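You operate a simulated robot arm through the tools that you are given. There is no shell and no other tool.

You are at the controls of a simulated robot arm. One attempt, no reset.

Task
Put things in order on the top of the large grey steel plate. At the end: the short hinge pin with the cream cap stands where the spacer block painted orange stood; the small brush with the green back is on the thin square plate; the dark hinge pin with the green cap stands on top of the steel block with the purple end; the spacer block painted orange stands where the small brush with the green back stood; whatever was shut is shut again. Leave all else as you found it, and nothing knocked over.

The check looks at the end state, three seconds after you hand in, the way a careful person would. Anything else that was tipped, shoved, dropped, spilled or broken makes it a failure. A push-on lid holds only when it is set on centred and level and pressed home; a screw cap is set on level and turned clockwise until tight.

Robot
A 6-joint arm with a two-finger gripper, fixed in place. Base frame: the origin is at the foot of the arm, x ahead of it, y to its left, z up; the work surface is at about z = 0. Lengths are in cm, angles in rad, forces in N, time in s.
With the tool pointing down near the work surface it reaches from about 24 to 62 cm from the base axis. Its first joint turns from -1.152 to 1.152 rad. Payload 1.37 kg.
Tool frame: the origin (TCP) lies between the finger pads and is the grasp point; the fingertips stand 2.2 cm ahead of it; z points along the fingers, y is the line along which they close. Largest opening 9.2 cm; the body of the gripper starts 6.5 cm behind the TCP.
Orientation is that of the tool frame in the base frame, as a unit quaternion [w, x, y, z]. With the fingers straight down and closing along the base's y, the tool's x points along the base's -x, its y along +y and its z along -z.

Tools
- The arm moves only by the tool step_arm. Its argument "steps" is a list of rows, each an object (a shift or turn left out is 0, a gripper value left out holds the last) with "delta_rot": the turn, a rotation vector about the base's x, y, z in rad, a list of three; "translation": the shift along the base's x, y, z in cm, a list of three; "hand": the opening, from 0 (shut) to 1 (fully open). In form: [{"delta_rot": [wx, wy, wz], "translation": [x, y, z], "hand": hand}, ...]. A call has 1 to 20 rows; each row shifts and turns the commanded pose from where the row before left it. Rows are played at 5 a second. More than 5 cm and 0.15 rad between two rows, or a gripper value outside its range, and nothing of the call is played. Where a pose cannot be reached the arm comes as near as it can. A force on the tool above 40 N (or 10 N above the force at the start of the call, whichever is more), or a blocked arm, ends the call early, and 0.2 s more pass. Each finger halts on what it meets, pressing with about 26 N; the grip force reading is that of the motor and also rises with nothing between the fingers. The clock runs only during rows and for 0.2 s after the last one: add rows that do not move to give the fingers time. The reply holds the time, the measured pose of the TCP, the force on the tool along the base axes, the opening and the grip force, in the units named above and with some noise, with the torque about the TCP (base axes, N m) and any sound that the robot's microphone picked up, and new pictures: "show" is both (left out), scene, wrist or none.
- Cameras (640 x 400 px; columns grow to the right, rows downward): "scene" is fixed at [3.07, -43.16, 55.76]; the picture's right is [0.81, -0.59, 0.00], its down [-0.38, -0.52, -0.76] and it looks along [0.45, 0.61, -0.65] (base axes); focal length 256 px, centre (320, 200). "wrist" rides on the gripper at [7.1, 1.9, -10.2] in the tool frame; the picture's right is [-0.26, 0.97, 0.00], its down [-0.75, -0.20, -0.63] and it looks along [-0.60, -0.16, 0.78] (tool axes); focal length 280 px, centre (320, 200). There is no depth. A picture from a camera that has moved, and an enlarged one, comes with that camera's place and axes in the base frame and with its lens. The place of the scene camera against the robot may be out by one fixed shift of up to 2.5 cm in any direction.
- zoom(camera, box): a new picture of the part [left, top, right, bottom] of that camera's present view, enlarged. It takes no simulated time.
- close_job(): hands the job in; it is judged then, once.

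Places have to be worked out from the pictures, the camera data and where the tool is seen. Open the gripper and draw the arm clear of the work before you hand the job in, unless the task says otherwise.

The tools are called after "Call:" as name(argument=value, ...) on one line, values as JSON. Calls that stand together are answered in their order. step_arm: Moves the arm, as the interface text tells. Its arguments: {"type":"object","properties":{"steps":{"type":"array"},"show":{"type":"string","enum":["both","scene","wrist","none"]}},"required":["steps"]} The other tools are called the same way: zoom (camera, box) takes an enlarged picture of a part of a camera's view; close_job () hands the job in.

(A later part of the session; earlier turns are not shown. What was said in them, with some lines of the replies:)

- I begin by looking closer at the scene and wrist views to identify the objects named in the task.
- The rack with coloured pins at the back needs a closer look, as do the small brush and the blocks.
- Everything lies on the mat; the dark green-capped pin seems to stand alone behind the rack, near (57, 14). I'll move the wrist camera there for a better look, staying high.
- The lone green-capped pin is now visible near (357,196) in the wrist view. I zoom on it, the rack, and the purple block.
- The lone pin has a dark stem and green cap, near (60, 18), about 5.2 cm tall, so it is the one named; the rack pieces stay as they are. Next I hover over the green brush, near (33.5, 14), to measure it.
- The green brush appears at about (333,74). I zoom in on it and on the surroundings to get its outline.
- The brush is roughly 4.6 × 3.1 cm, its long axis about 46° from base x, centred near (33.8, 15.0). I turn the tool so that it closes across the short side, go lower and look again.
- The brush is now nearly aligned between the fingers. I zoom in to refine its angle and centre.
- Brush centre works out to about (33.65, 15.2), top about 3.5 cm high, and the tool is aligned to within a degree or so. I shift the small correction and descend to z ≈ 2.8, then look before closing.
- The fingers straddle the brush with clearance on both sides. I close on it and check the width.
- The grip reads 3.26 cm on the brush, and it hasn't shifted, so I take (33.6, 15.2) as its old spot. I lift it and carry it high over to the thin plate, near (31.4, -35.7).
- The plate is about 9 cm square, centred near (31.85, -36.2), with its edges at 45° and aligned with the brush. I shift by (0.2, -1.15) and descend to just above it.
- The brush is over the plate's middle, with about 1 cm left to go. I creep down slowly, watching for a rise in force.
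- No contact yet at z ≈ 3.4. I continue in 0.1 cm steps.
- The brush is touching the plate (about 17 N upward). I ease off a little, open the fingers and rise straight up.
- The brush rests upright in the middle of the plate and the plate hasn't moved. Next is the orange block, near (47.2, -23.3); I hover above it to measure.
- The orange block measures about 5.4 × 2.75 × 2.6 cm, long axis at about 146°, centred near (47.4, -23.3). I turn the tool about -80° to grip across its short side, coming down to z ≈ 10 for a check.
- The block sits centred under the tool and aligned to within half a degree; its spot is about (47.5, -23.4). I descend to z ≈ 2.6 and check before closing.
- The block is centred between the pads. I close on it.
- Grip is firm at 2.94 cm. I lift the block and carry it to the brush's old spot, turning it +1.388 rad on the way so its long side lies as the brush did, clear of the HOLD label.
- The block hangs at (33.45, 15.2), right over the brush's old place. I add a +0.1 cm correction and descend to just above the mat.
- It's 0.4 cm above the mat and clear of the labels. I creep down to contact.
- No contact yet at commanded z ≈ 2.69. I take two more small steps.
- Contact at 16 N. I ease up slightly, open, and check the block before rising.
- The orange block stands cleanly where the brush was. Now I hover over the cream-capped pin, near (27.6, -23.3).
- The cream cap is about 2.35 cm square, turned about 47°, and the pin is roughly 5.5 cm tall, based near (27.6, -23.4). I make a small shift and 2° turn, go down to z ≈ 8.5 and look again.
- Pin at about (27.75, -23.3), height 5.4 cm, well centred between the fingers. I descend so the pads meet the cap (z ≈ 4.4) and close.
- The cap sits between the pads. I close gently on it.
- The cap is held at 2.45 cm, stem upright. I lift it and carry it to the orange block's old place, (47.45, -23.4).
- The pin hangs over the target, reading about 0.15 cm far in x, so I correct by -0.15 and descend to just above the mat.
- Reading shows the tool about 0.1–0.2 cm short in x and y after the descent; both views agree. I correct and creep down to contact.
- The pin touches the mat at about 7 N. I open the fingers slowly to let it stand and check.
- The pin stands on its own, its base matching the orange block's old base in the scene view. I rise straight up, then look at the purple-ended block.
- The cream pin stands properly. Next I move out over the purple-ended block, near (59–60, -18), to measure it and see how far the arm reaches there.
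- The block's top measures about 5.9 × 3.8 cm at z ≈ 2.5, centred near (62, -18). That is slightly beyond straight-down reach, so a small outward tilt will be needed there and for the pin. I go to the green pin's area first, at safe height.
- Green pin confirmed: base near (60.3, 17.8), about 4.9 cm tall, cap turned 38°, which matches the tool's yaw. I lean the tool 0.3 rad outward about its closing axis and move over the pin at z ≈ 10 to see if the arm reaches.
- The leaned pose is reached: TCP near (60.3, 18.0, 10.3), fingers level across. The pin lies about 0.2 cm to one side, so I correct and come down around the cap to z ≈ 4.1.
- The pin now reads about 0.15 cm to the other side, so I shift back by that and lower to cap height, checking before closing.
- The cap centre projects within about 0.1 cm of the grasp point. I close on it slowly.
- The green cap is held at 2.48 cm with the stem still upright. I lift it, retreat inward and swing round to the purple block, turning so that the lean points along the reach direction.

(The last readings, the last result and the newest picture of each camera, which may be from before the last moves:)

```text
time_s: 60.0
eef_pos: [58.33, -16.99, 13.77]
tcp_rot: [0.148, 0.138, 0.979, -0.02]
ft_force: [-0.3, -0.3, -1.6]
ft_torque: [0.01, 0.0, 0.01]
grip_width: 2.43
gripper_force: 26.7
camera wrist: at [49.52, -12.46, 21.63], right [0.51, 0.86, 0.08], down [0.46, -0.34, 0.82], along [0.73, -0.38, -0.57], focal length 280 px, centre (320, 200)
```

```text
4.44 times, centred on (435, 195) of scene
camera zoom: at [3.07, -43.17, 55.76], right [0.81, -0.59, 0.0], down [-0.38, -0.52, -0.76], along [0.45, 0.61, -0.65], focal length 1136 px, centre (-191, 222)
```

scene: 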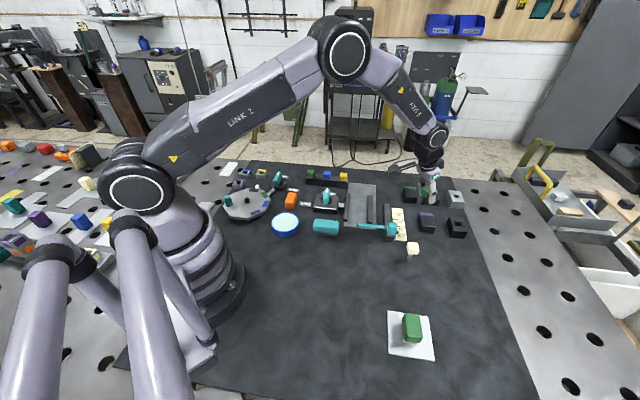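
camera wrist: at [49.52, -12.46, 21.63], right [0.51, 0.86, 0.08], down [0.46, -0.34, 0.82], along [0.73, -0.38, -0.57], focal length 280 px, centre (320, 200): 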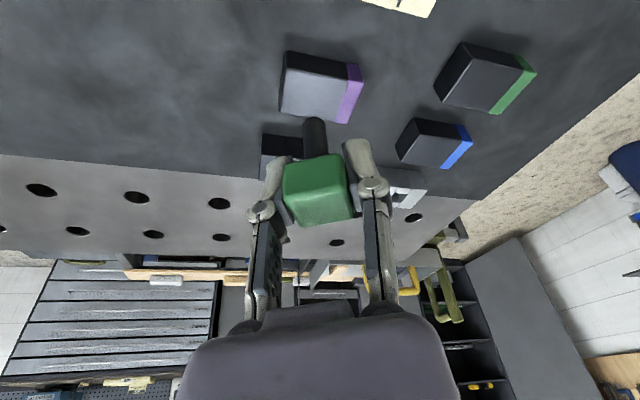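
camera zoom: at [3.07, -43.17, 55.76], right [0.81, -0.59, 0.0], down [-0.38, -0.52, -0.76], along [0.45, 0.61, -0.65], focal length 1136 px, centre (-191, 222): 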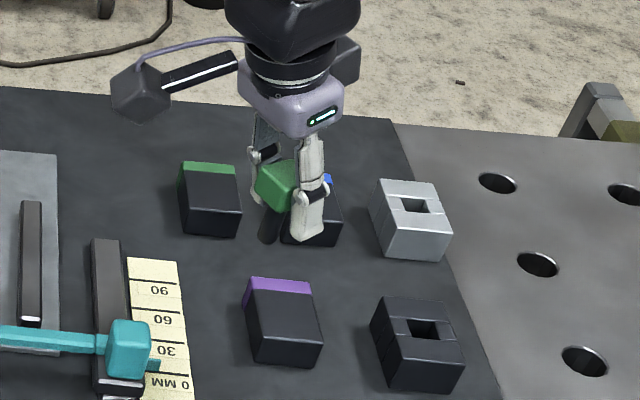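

The pin hangs vertically and the block's top centre works out to (62.0, -18.05) at z ≈ 2.5. I move out over it, stopping with the pin's foot about 3 cm above the block, to check the reach.

Call:
step_arm(steps=[{"translation": [1.2, -0.37, -1.0]}, {"translation": [1.2, -0.37, -1.2]}, {"translation": [1.2, -0.37, -1.2]}, {"translation": [0, 0, -1.0]}, {}, {}, {}], show="both")

Call:
zoom(camera="wrist", box=[210, 20, 430, 240])

Call:
zoom(camera="scene", box=[390, 170, 480, 250])

```text
time_s: 61.6
eef_pos: [61.98, -17.87, 9.78]
tcp_rot: [0.149, 0.138, 0.979, -0.021]
ft_force: [-0.4, -0.4, -1.9]
ft_torque: [0.02, -0.01, -0.02]
grip_width: 2.46
gripper_force: 25.9
camera wrist: at [53.24, -13.45, 17.49], right [0.51, 0.86, 0.08], down [0.46, -0.34, 0.82], along [0.73, -0.38, -0.57], focal length 280 px, centre (320, 200)
```

scene: 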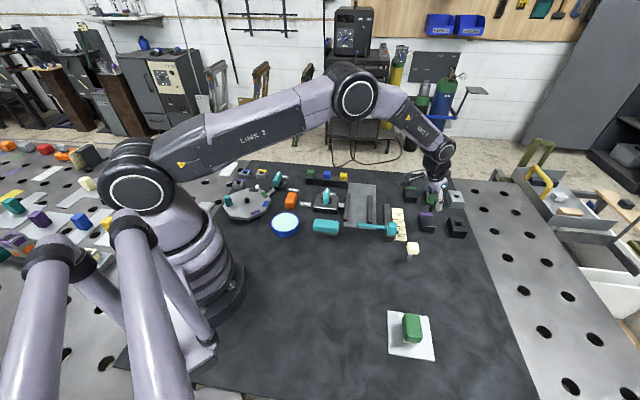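
wrist: 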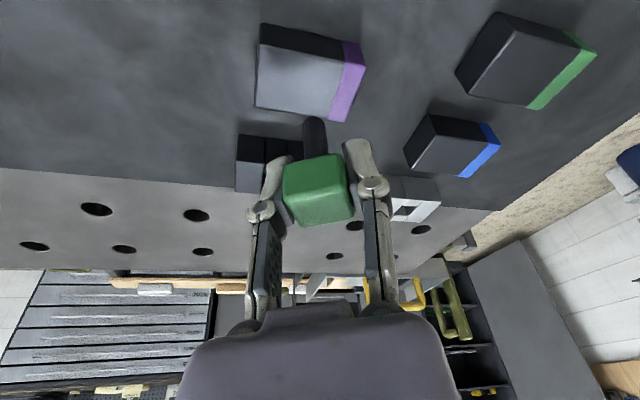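

```text
1.82 times, centred on (320, 130) of wrist
camera zoom: at [53.24, -13.45, 17.49], right [0.51, 0.86, 0.08], down [0.46, -0.34, 0.82], along [0.73, -0.38, -0.57], focal length 510 px, centre (320, 327)
```

zoom: 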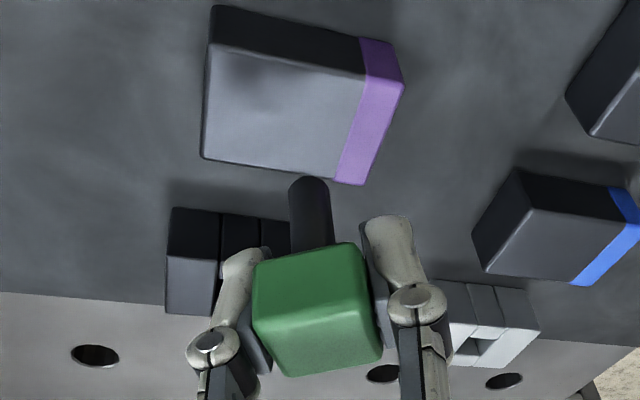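

```text
5.00 times, centred on (435, 210) of scene
camera zoom: at [3.07, -43.16, 55.76], right [0.81, -0.59, 0.0], down [-0.38, -0.52, -0.76], along [0.45, 0.61, -0.65], focal length 1278 px, centre (-255, 150)
```

zoom: 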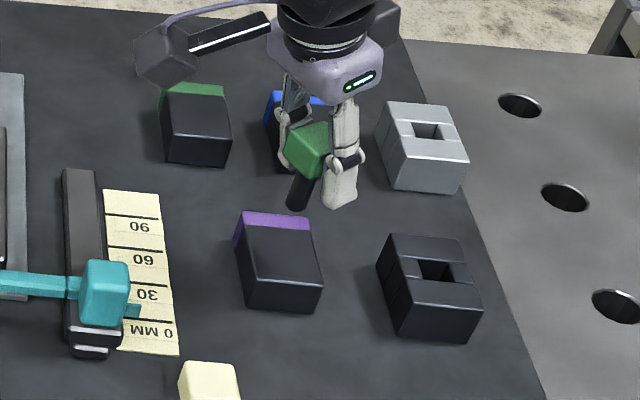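

Reach is fine: TCP at (62.05, -17.9, 9.8). I shift by (-0.1, -0.15) toward the block's centre and lower until the foot is about 0.6 cm above its top.

Call:
step_arm(steps=[{"translation": [-0.1, -0.15, -1.0]}, {"translation": [0, 0, -1.0]}, {"translation": [0, 0, -0.6]}, {}, {}, {}], show="both")

Call:
zoom(camera="wrist", box=[210, 20, 430, 240])

Call:
zoom(camera="scene", box=[395, 175, 465, 245])

```text
time_s: 63.0
eef_pos: [61.82, -18.04, 7.11]
tcp_rot: [0.148, 0.138, 0.979, -0.021]
ft_force: [0.3, -0.1, -1.5]
ft_torque: [-0.01, -0.01, 0.03]
grip_width: 2.44
gripper_force: 25.8
camera wrist: at [53.07, -13.7, 14.84], right [0.51, 0.86, 0.08], down [0.46, -0.34, 0.82], along [0.73, -0.38, -0.57], focal length 280 px, centre (320, 200)
```

scene: 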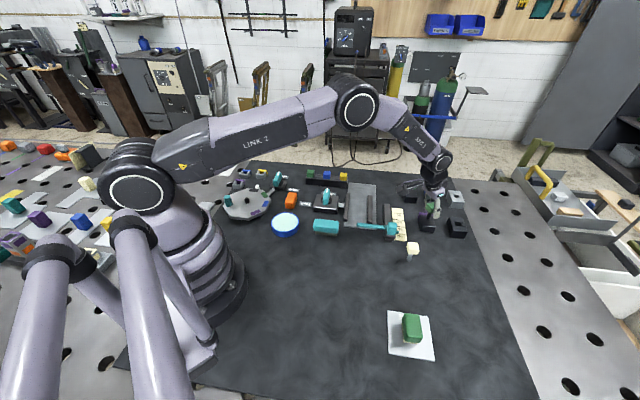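
wrist: 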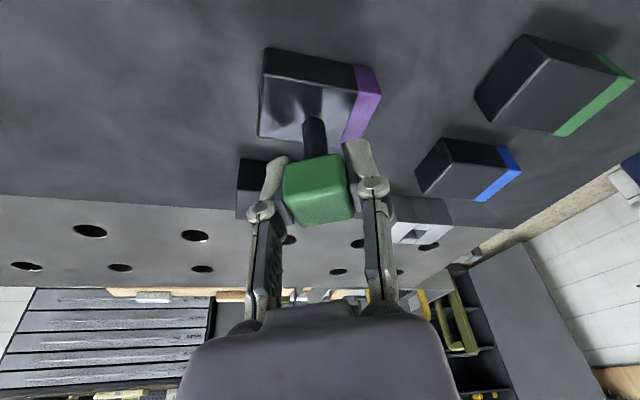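

```text
1.82 times, centred on (320, 130) of wrist
camera zoom: at [53.07, -13.7, 14.84], right [0.51, 0.86, 0.08], down [0.46, -0.34, 0.82], along [0.73, -0.38, -0.57], focal length 510 px, centre (320, 327)
```

zoom: 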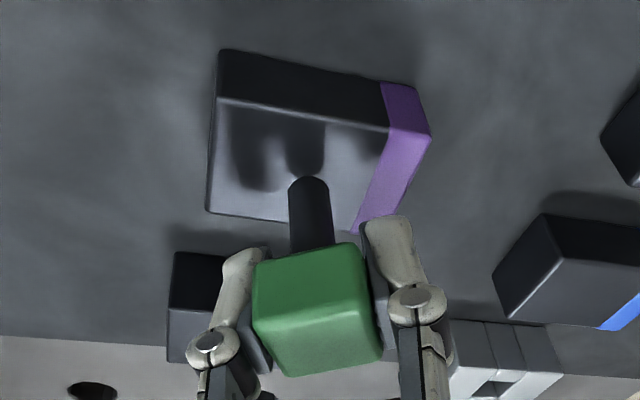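

```text
5.71 times, centred on (430, 210) of scene
camera zoom: at [3.07, -43.16, 55.76], right [0.81, -0.59, 0.0], down [-0.38, -0.52, -0.76], along [0.45, 0.61, -0.65], focal length 1461 px, centre (-309, 143)
```

zoom: 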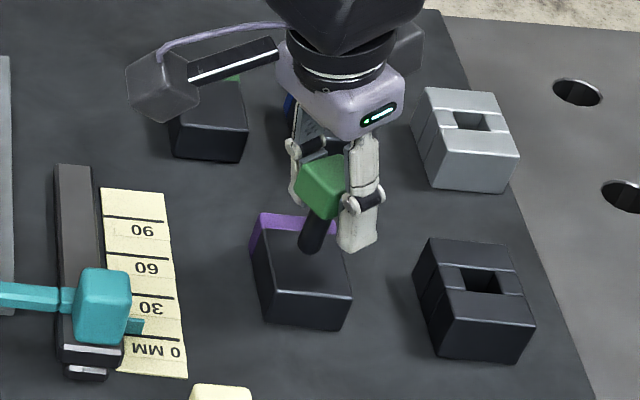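

The foot is over the block's centre, about 0.5 cm above it. I creep down with small steps.

Call:
step_arm(steps=[{"translation": [0, 0, -0.15]}, {"translation": [0, 0, -0.1]}, {}, {}], show="none")

Call:
step_arm(steps=[{"translation": [0, 0, -0.08]}, {}], show="none")

Call:
step_arm(steps=[{"translation": [0, 0, -0.07]}, {}], show="scene")

Call:
zoom(camera="scene", box=[405, 185, 455, 235])

```text
time_s: 64.0
eef_pos: [61.92, -18.14, 6.75]
tcp_rot: [0.148, 0.137, 0.979, -0.02]
ft_force: [0.2, -0.4, -1.8]
ft_torque: [0.01, 0.0, -0.03]
grip_width: 2.42
gripper_force: 25.8
```

```text
time_s: 64.6
eef_pos: [61.97, -17.99, 6.63]
tcp_rot: [0.149, 0.138, 0.979, -0.022]
ft_force: [-0.1, 0.5, -1.7]
ft_torque: [0.05, 0.02, 0.02]
grip_width: 2.43
gripper_force: 26.0
```

```text
time_s: 65.2
eef_pos: [61.89, -18.02, 6.57]
tcp_rot: [0.148, 0.137, 0.979, -0.021]
ft_force: [-0.1, -0.6, -1.4]
ft_torque: [0.01, 0.0, -0.03]
grip_width: 2.45
gripper_force: 26.4
```

scene: 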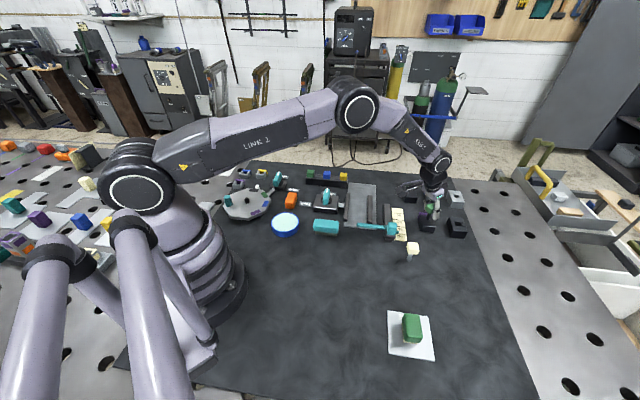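

```text
8.00 times, centred on (430, 210) of scene
camera zoom: at [3.07, -43.16, 55.76], right [0.81, -0.59, 0.0], down [-0.38, -0.52, -0.76], along [0.45, 0.61, -0.65], focal length 2045 px, centre (-560, 120)
```

zoom: 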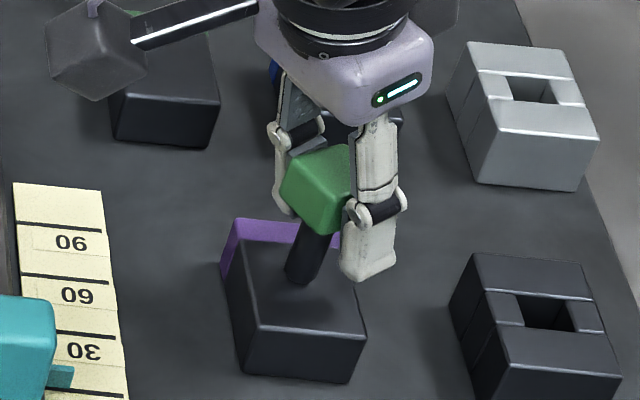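

Still no contact; the stem looks vertical and the foot close to the top face. I continue stepping down by 0.07 cm.

Call:
step_arm(steps=[{"translation": [0, 0, -0.07]}, {}], show="none")

Call:
step_arm(steps=[{"translation": [0, 0, -0.06]}, {}], show="none")

```text
time_s: 65.8
eef_pos: [62.11, -18.16, 6.71]
tcp_rot: [0.148, 0.137, 0.979, -0.021]
ft_force: [-1.0, 1.0, 0.7]
ft_torque: [0.01, -0.01, -0.03]
grip_width: 2.44
gripper_force: 26.0
```

```text
time_s: 66.4
eef_pos: [62.05, -18.18, 6.66]
tcp_rot: [0.149, 0.137, 0.979, -0.022]
ft_force: [-4.2, 1.2, 11.6]
ft_torque: [0.05, 0.22, -0.02]
grip_width: 2.43
gripper_force: 25.9
```

Contact on the block at about 12 N. I ease up slightly and view before releasing.

Call:
step_arm(steps=[{"translation": [0, 0, 0.04]}, {}], show="both")

Call:
zoom(camera="wrist", box=[240, 60, 400, 230])

Call:
zoom(camera="scene", box=[405, 185, 455, 235])

```text
time_s: 67.0
eef_pos: [61.99, -18.21, 6.53]
tcp_rot: [0.149, 0.138, 0.979, -0.021]
ft_force: [1.6, 0.6, 7.7]
ft_torque: [0.0, -0.05, 0.03]
grip_width: 2.42
gripper_force: 26.0
camera wrist: at [53.21, -13.64, 14.3], right [0.51, 0.86, 0.08], down [0.46, -0.34, 0.82], along [0.73, -0.38, -0.57], focal length 280 px, centre (320, 200)
```

scene: 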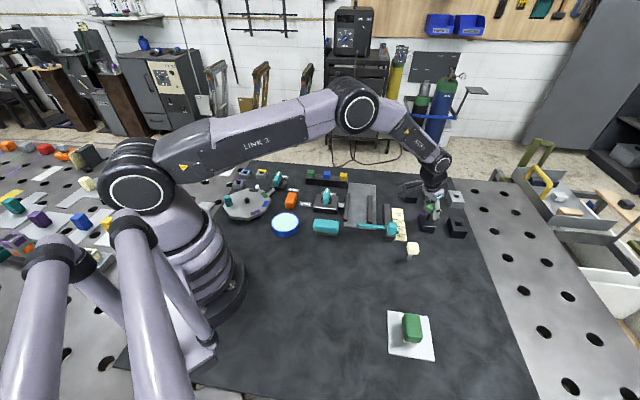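
wrist: 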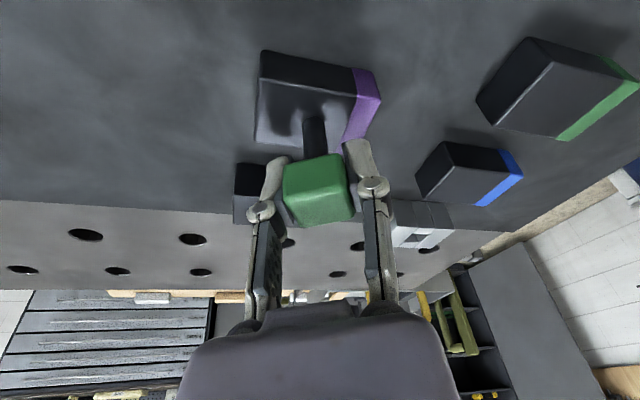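

```text
2.35 times, centred on (320, 145) of wrist
camera zoom: at [53.21, -13.64, 14.3], right [0.51, 0.86, 0.08], down [0.46, -0.34, 0.82], along [0.73, -0.38, -0.57], focal length 660 px, centre (320, 329)
```

zoom: 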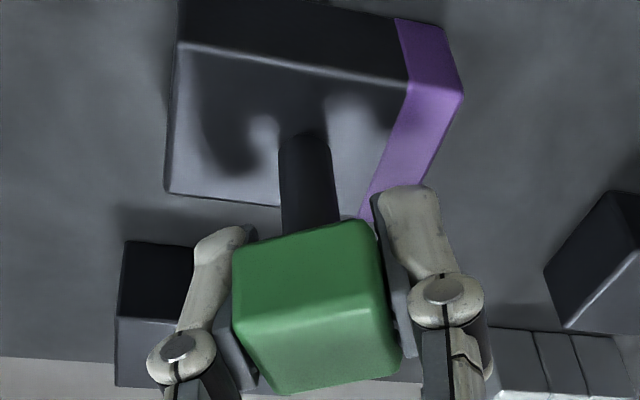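

```text
8.00 times, centred on (430, 210) of scene
camera zoom: at [3.07, -43.16, 55.77], right [0.81, -0.59, 0.0], down [-0.38, -0.52, -0.76], along [0.45, 0.61, -0.65], focal length 2045 px, centre (-560, 120)
```

zoom: 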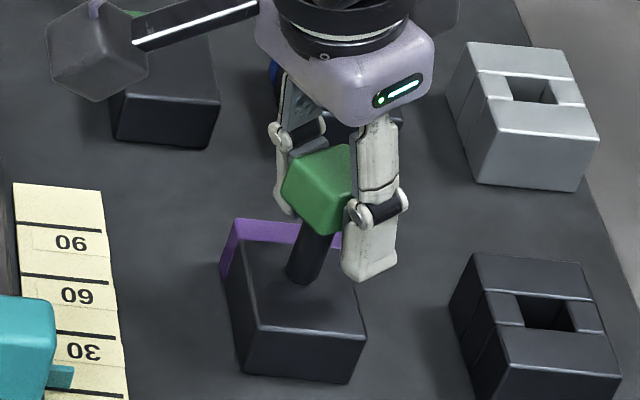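

The foot rests near the block's middle with a light preload. I open the fingers slowly.

Call:
step_arm(steps=[{"translation": [0, 0, 0.03]}, {"hand": 0.28}, {"hand": 0.3}, {"hand": 0.34}, {"hand": 0.4}, {"hand": 0.48}, {"hand": 0.56}, {}], show="both")

Call:
zoom(camera="wrist", box=[240, 60, 400, 230])

Call:
zoom(camera="scene", box=[405, 185, 455, 235])

```text
time_s: 68.8
eef_pos: [62.06, -18.15, 6.58]
tcp_rot: [0.149, 0.137, 0.979, -0.021]
ft_force: [0.4, -0.6, -0.9]
ft_torque: [0.01, 0.03, 0.02]
grip_width: 5.14
gripper_force: 0.1
camera wrist: at [53.15, -13.66, 14.34], right [0.51, 0.86, 0.08], down [0.46, -0.34, 0.82], along [0.73, -0.38, -0.57], focal length 280 px, centre (320, 200)
```

scene: 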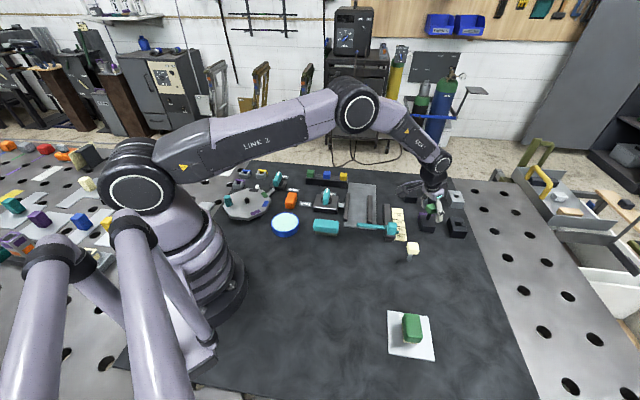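
wrist: 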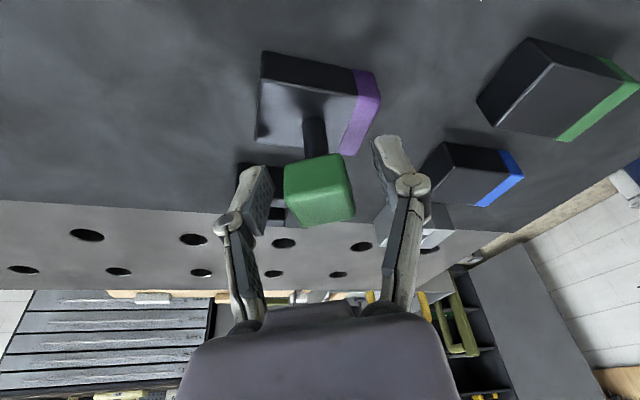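

```text
2.35 times, centred on (320, 145) of wrist
camera zoom: at [53.15, -13.66, 14.34], right [0.51, 0.86, 0.08], down [0.46, -0.34, 0.82], along [0.73, -0.38, -0.57], focal length 660 px, centre (320, 329)
```

zoom: 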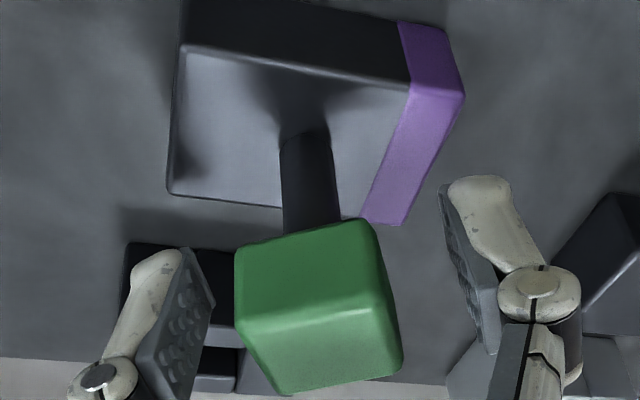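

```text
8.00 times, centred on (430, 210) of scene
camera zoom: at [3.07, -43.16, 55.76], right [0.81, -0.59, 0.0], down [-0.38, -0.52, -0.76], along [0.45, 0.61, -0.65], focal length 2045 px, centre (-560, 120)
```

zoom: 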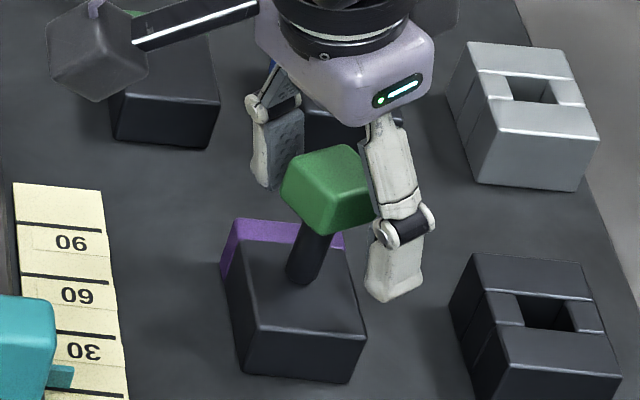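

The pin stands alone on the block with clearance on both sides. I withdraw straight back along the fingers, then up and inward.

Call:
step_arm(steps=[{"translation": [-0.2, 0.06, 0.8]}, {"translation": [-0.5, 0.15, 2.0]}, {"translation": [-0.8, 0.2, 3.0]}, {"translation": [-1.0, 0.3, 4.0]}, {"translation": [-3.0, 1.0, 3.0]}, {}], show="both")

Call:
zoom(camera="scene", box=[370, 180, 480, 270])

Call:
zoom(camera="wrist", box=[220, 20, 420, 160])

```text
time_s: 70.2
eef_pos: [56.77, -16.54, 19.49]
tcp_rot: [0.148, 0.138, 0.979, -0.021]
ft_force: [0.1, -0.4, 0.0]
ft_torque: [-0.01, 0.0, -0.01]
grip_width: 5.17
gripper_force: 0.1
camera wrist: at [47.92, -11.99, 27.3], right [0.51, 0.86, 0.08], down [0.46, -0.34, 0.82], along [0.73, -0.38, -0.57], focal length 280 px, centre (320, 200)
```

scene: 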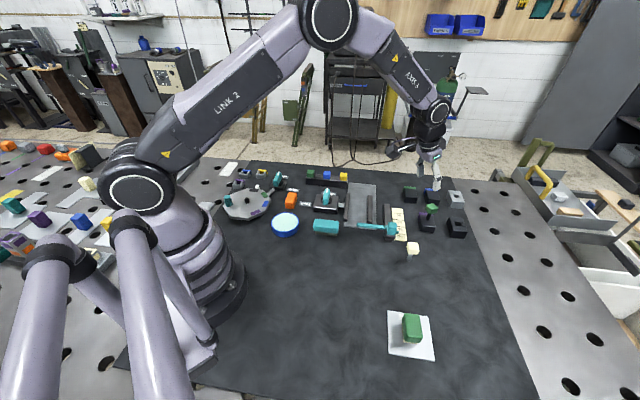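
wrist: 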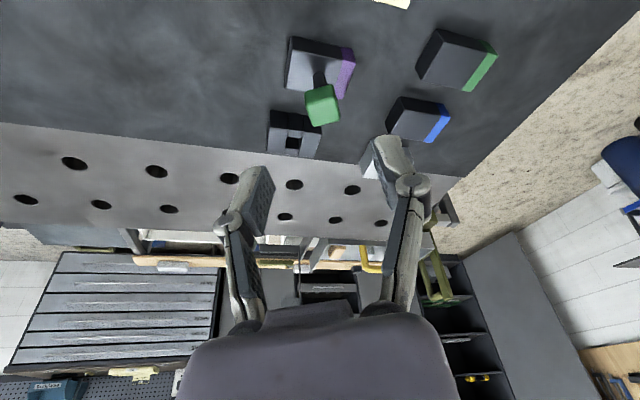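

```text
4.44 times, centred on (425, 225) of scene
camera zoom: at [3.07, -43.16, 55.76], right [0.81, -0.59, 0.0], down [-0.38, -0.52, -0.76], along [0.45, 0.61, -0.65], focal length 1136 px, centre (-147, 89)
```

zoom: 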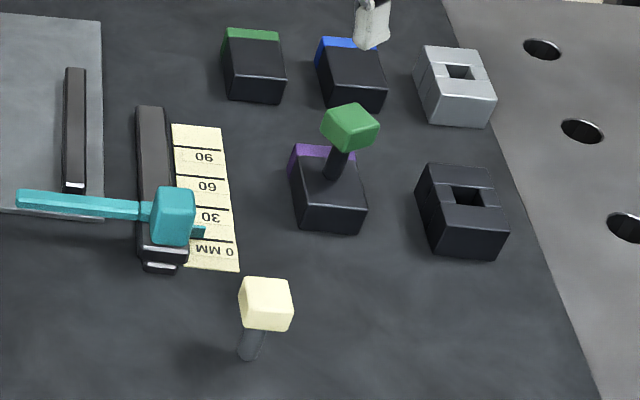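

```text
2.86 times, centred on (320, 90) of wrist
camera zoom: at [47.92, -11.99, 27.3], right [0.51, 0.86, 0.08], down [0.46, -0.34, 0.82], along [0.73, -0.38, -0.57], focal length 801 px, centre (320, 514)
```

zoom: 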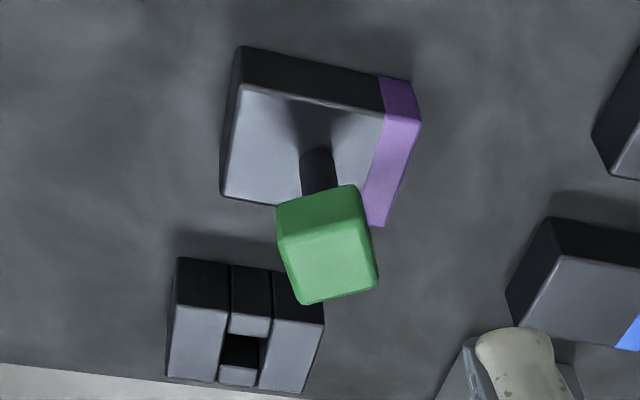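

All four items look right. I level the tool, open the gripper fully and draw the arm back up to about its starting place, then check the whole scene.

Call:
step_arm(steps=[{"translation": [-1.5, 1.0, 4.0]}, {"delta_rot": [0.0271, 0.0963, 0], "translation": [-3.0, 2.3, 2.0]}, {"delta_rot": [0.0271, 0.0963, 0], "translation": [-3.0, 2.3, 2.0]}, {"delta_rot": [0.0271, 0.0963, 0], "translation": [-3.0, 2.3, 2.0]}, {"translation": [-3.0, 2.3, 2.0], "hand": 1}, {"translation": [-3.0, 2.3, 1.0]}, {"translation": [-3.0, 2.3, 1.0]}, {}, {}], show="both")

Call:
zoom(camera="scene", box=[210, 150, 370, 250])

Call:
zoom(camera="scene", box=[330, 170, 490, 270])

Call:
zoom(camera="scene", box=[310, 240, 470, 370])

```text
time_s: 72.2
eef_pos: [37.22, -1.78, 33.34]
tcp_rot: [-0.001, 0.139, 0.99, -0.001]
ft_force: [-0.4, 0.4, 0.9]
ft_torque: [0.02, 0.02, 0.0]
grip_width: 9.21
gripper_force: 0.1
camera wrist: at [30.99, 2.09, 43.64], right [0.52, 0.86, 0.0], down [0.67, -0.4, 0.62], along [0.53, -0.32, -0.78], focal length 280 px, centre (320, 200)
```

scene: 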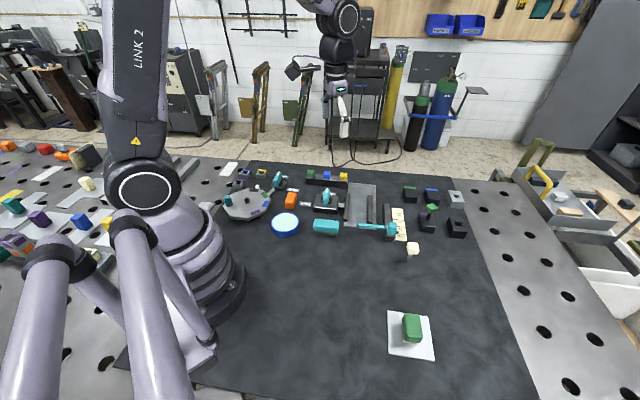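
wrist: 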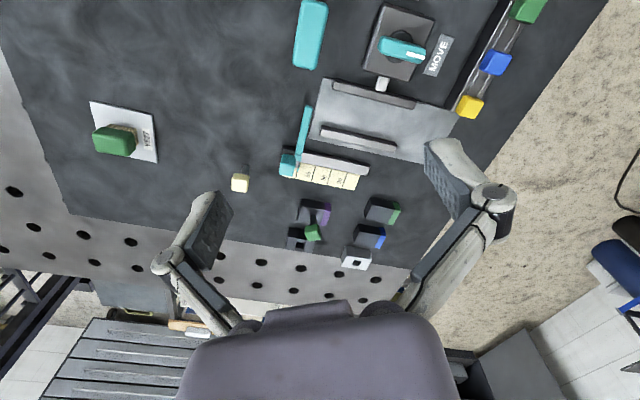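

```text
4.00 times, centred on (290, 200) of scene
camera zoom: at [3.07, -43.16, 55.76], right [0.81, -0.59, 0.0], down [-0.38, -0.52, -0.76], along [0.45, 0.61, -0.65], focal length 1023 px, centre (440, 200)
```

zoom: 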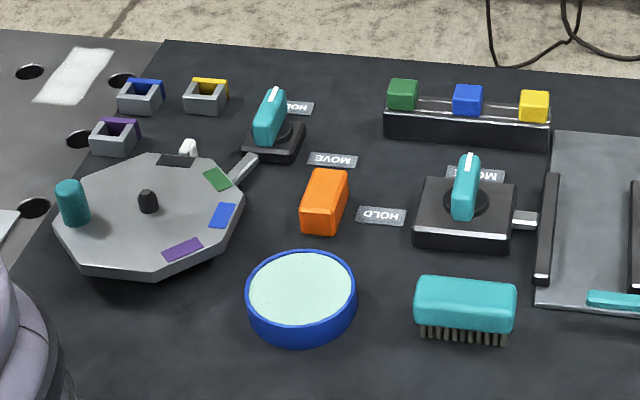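

```text
4.00 times, centred on (410, 220) of scene
camera zoom: at [3.07, -43.16, 55.76], right [0.81, -0.59, 0.0], down [-0.38, -0.52, -0.76], along [0.45, 0.61, -0.65], focal length 1023 px, centre (-40, 120)
```

zoom: 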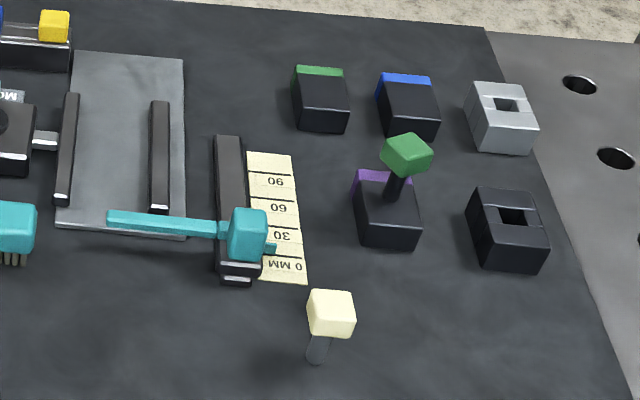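

```text
3.08 times, centred on (390, 305) of scene
camera zoom: at [3.07, -43.16, 55.76], right [0.81, -0.59, 0.0], down [-0.38, -0.52, -0.76], along [0.45, 0.61, -0.65], focal length 787 px, centre (105, -123)
```

zoom: 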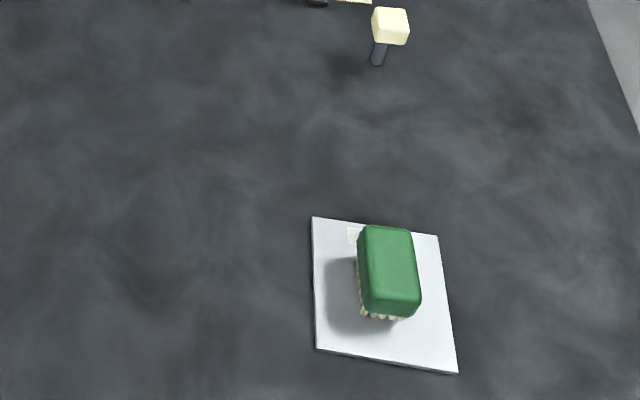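

The final views match the aims. The cream-capped pin stands on the orange block's old spot, and the green-backed brush is on the plate. The green-capped pin stands on the purple-ended block, and the orange block sits where the brush was. Nothing was opened and everything else looks as it did at the start. The arm is clear and open, so I hand in.

Call:
close_job()

```text
The job is handed in.
```

The job is handed in, and the last pictures show all four items in place. I haven't been told the result of the check.

- **Green-backed brush:** it rests bristles-down in the middle of the thin square plate.
- **Orange spacer block:** it stands where the brush stood, turned to lie along the brush's direction so it clears the HOLD label.
- **Cream-capped pin:** it stands upright where the orange block stood.
- **Dark green-capped pin:** it stands upright near the middle of the top of the steel block with the purple end. I took this to be the pin standing alone behind the rack, and left the green-capped piece in the rack where it was.

Nothing had to be opened, so nothing needed shutting again. In the scene camera's final pictures, everything else looks as it did at the start. The gripper is open and the arm is back near its starting position.
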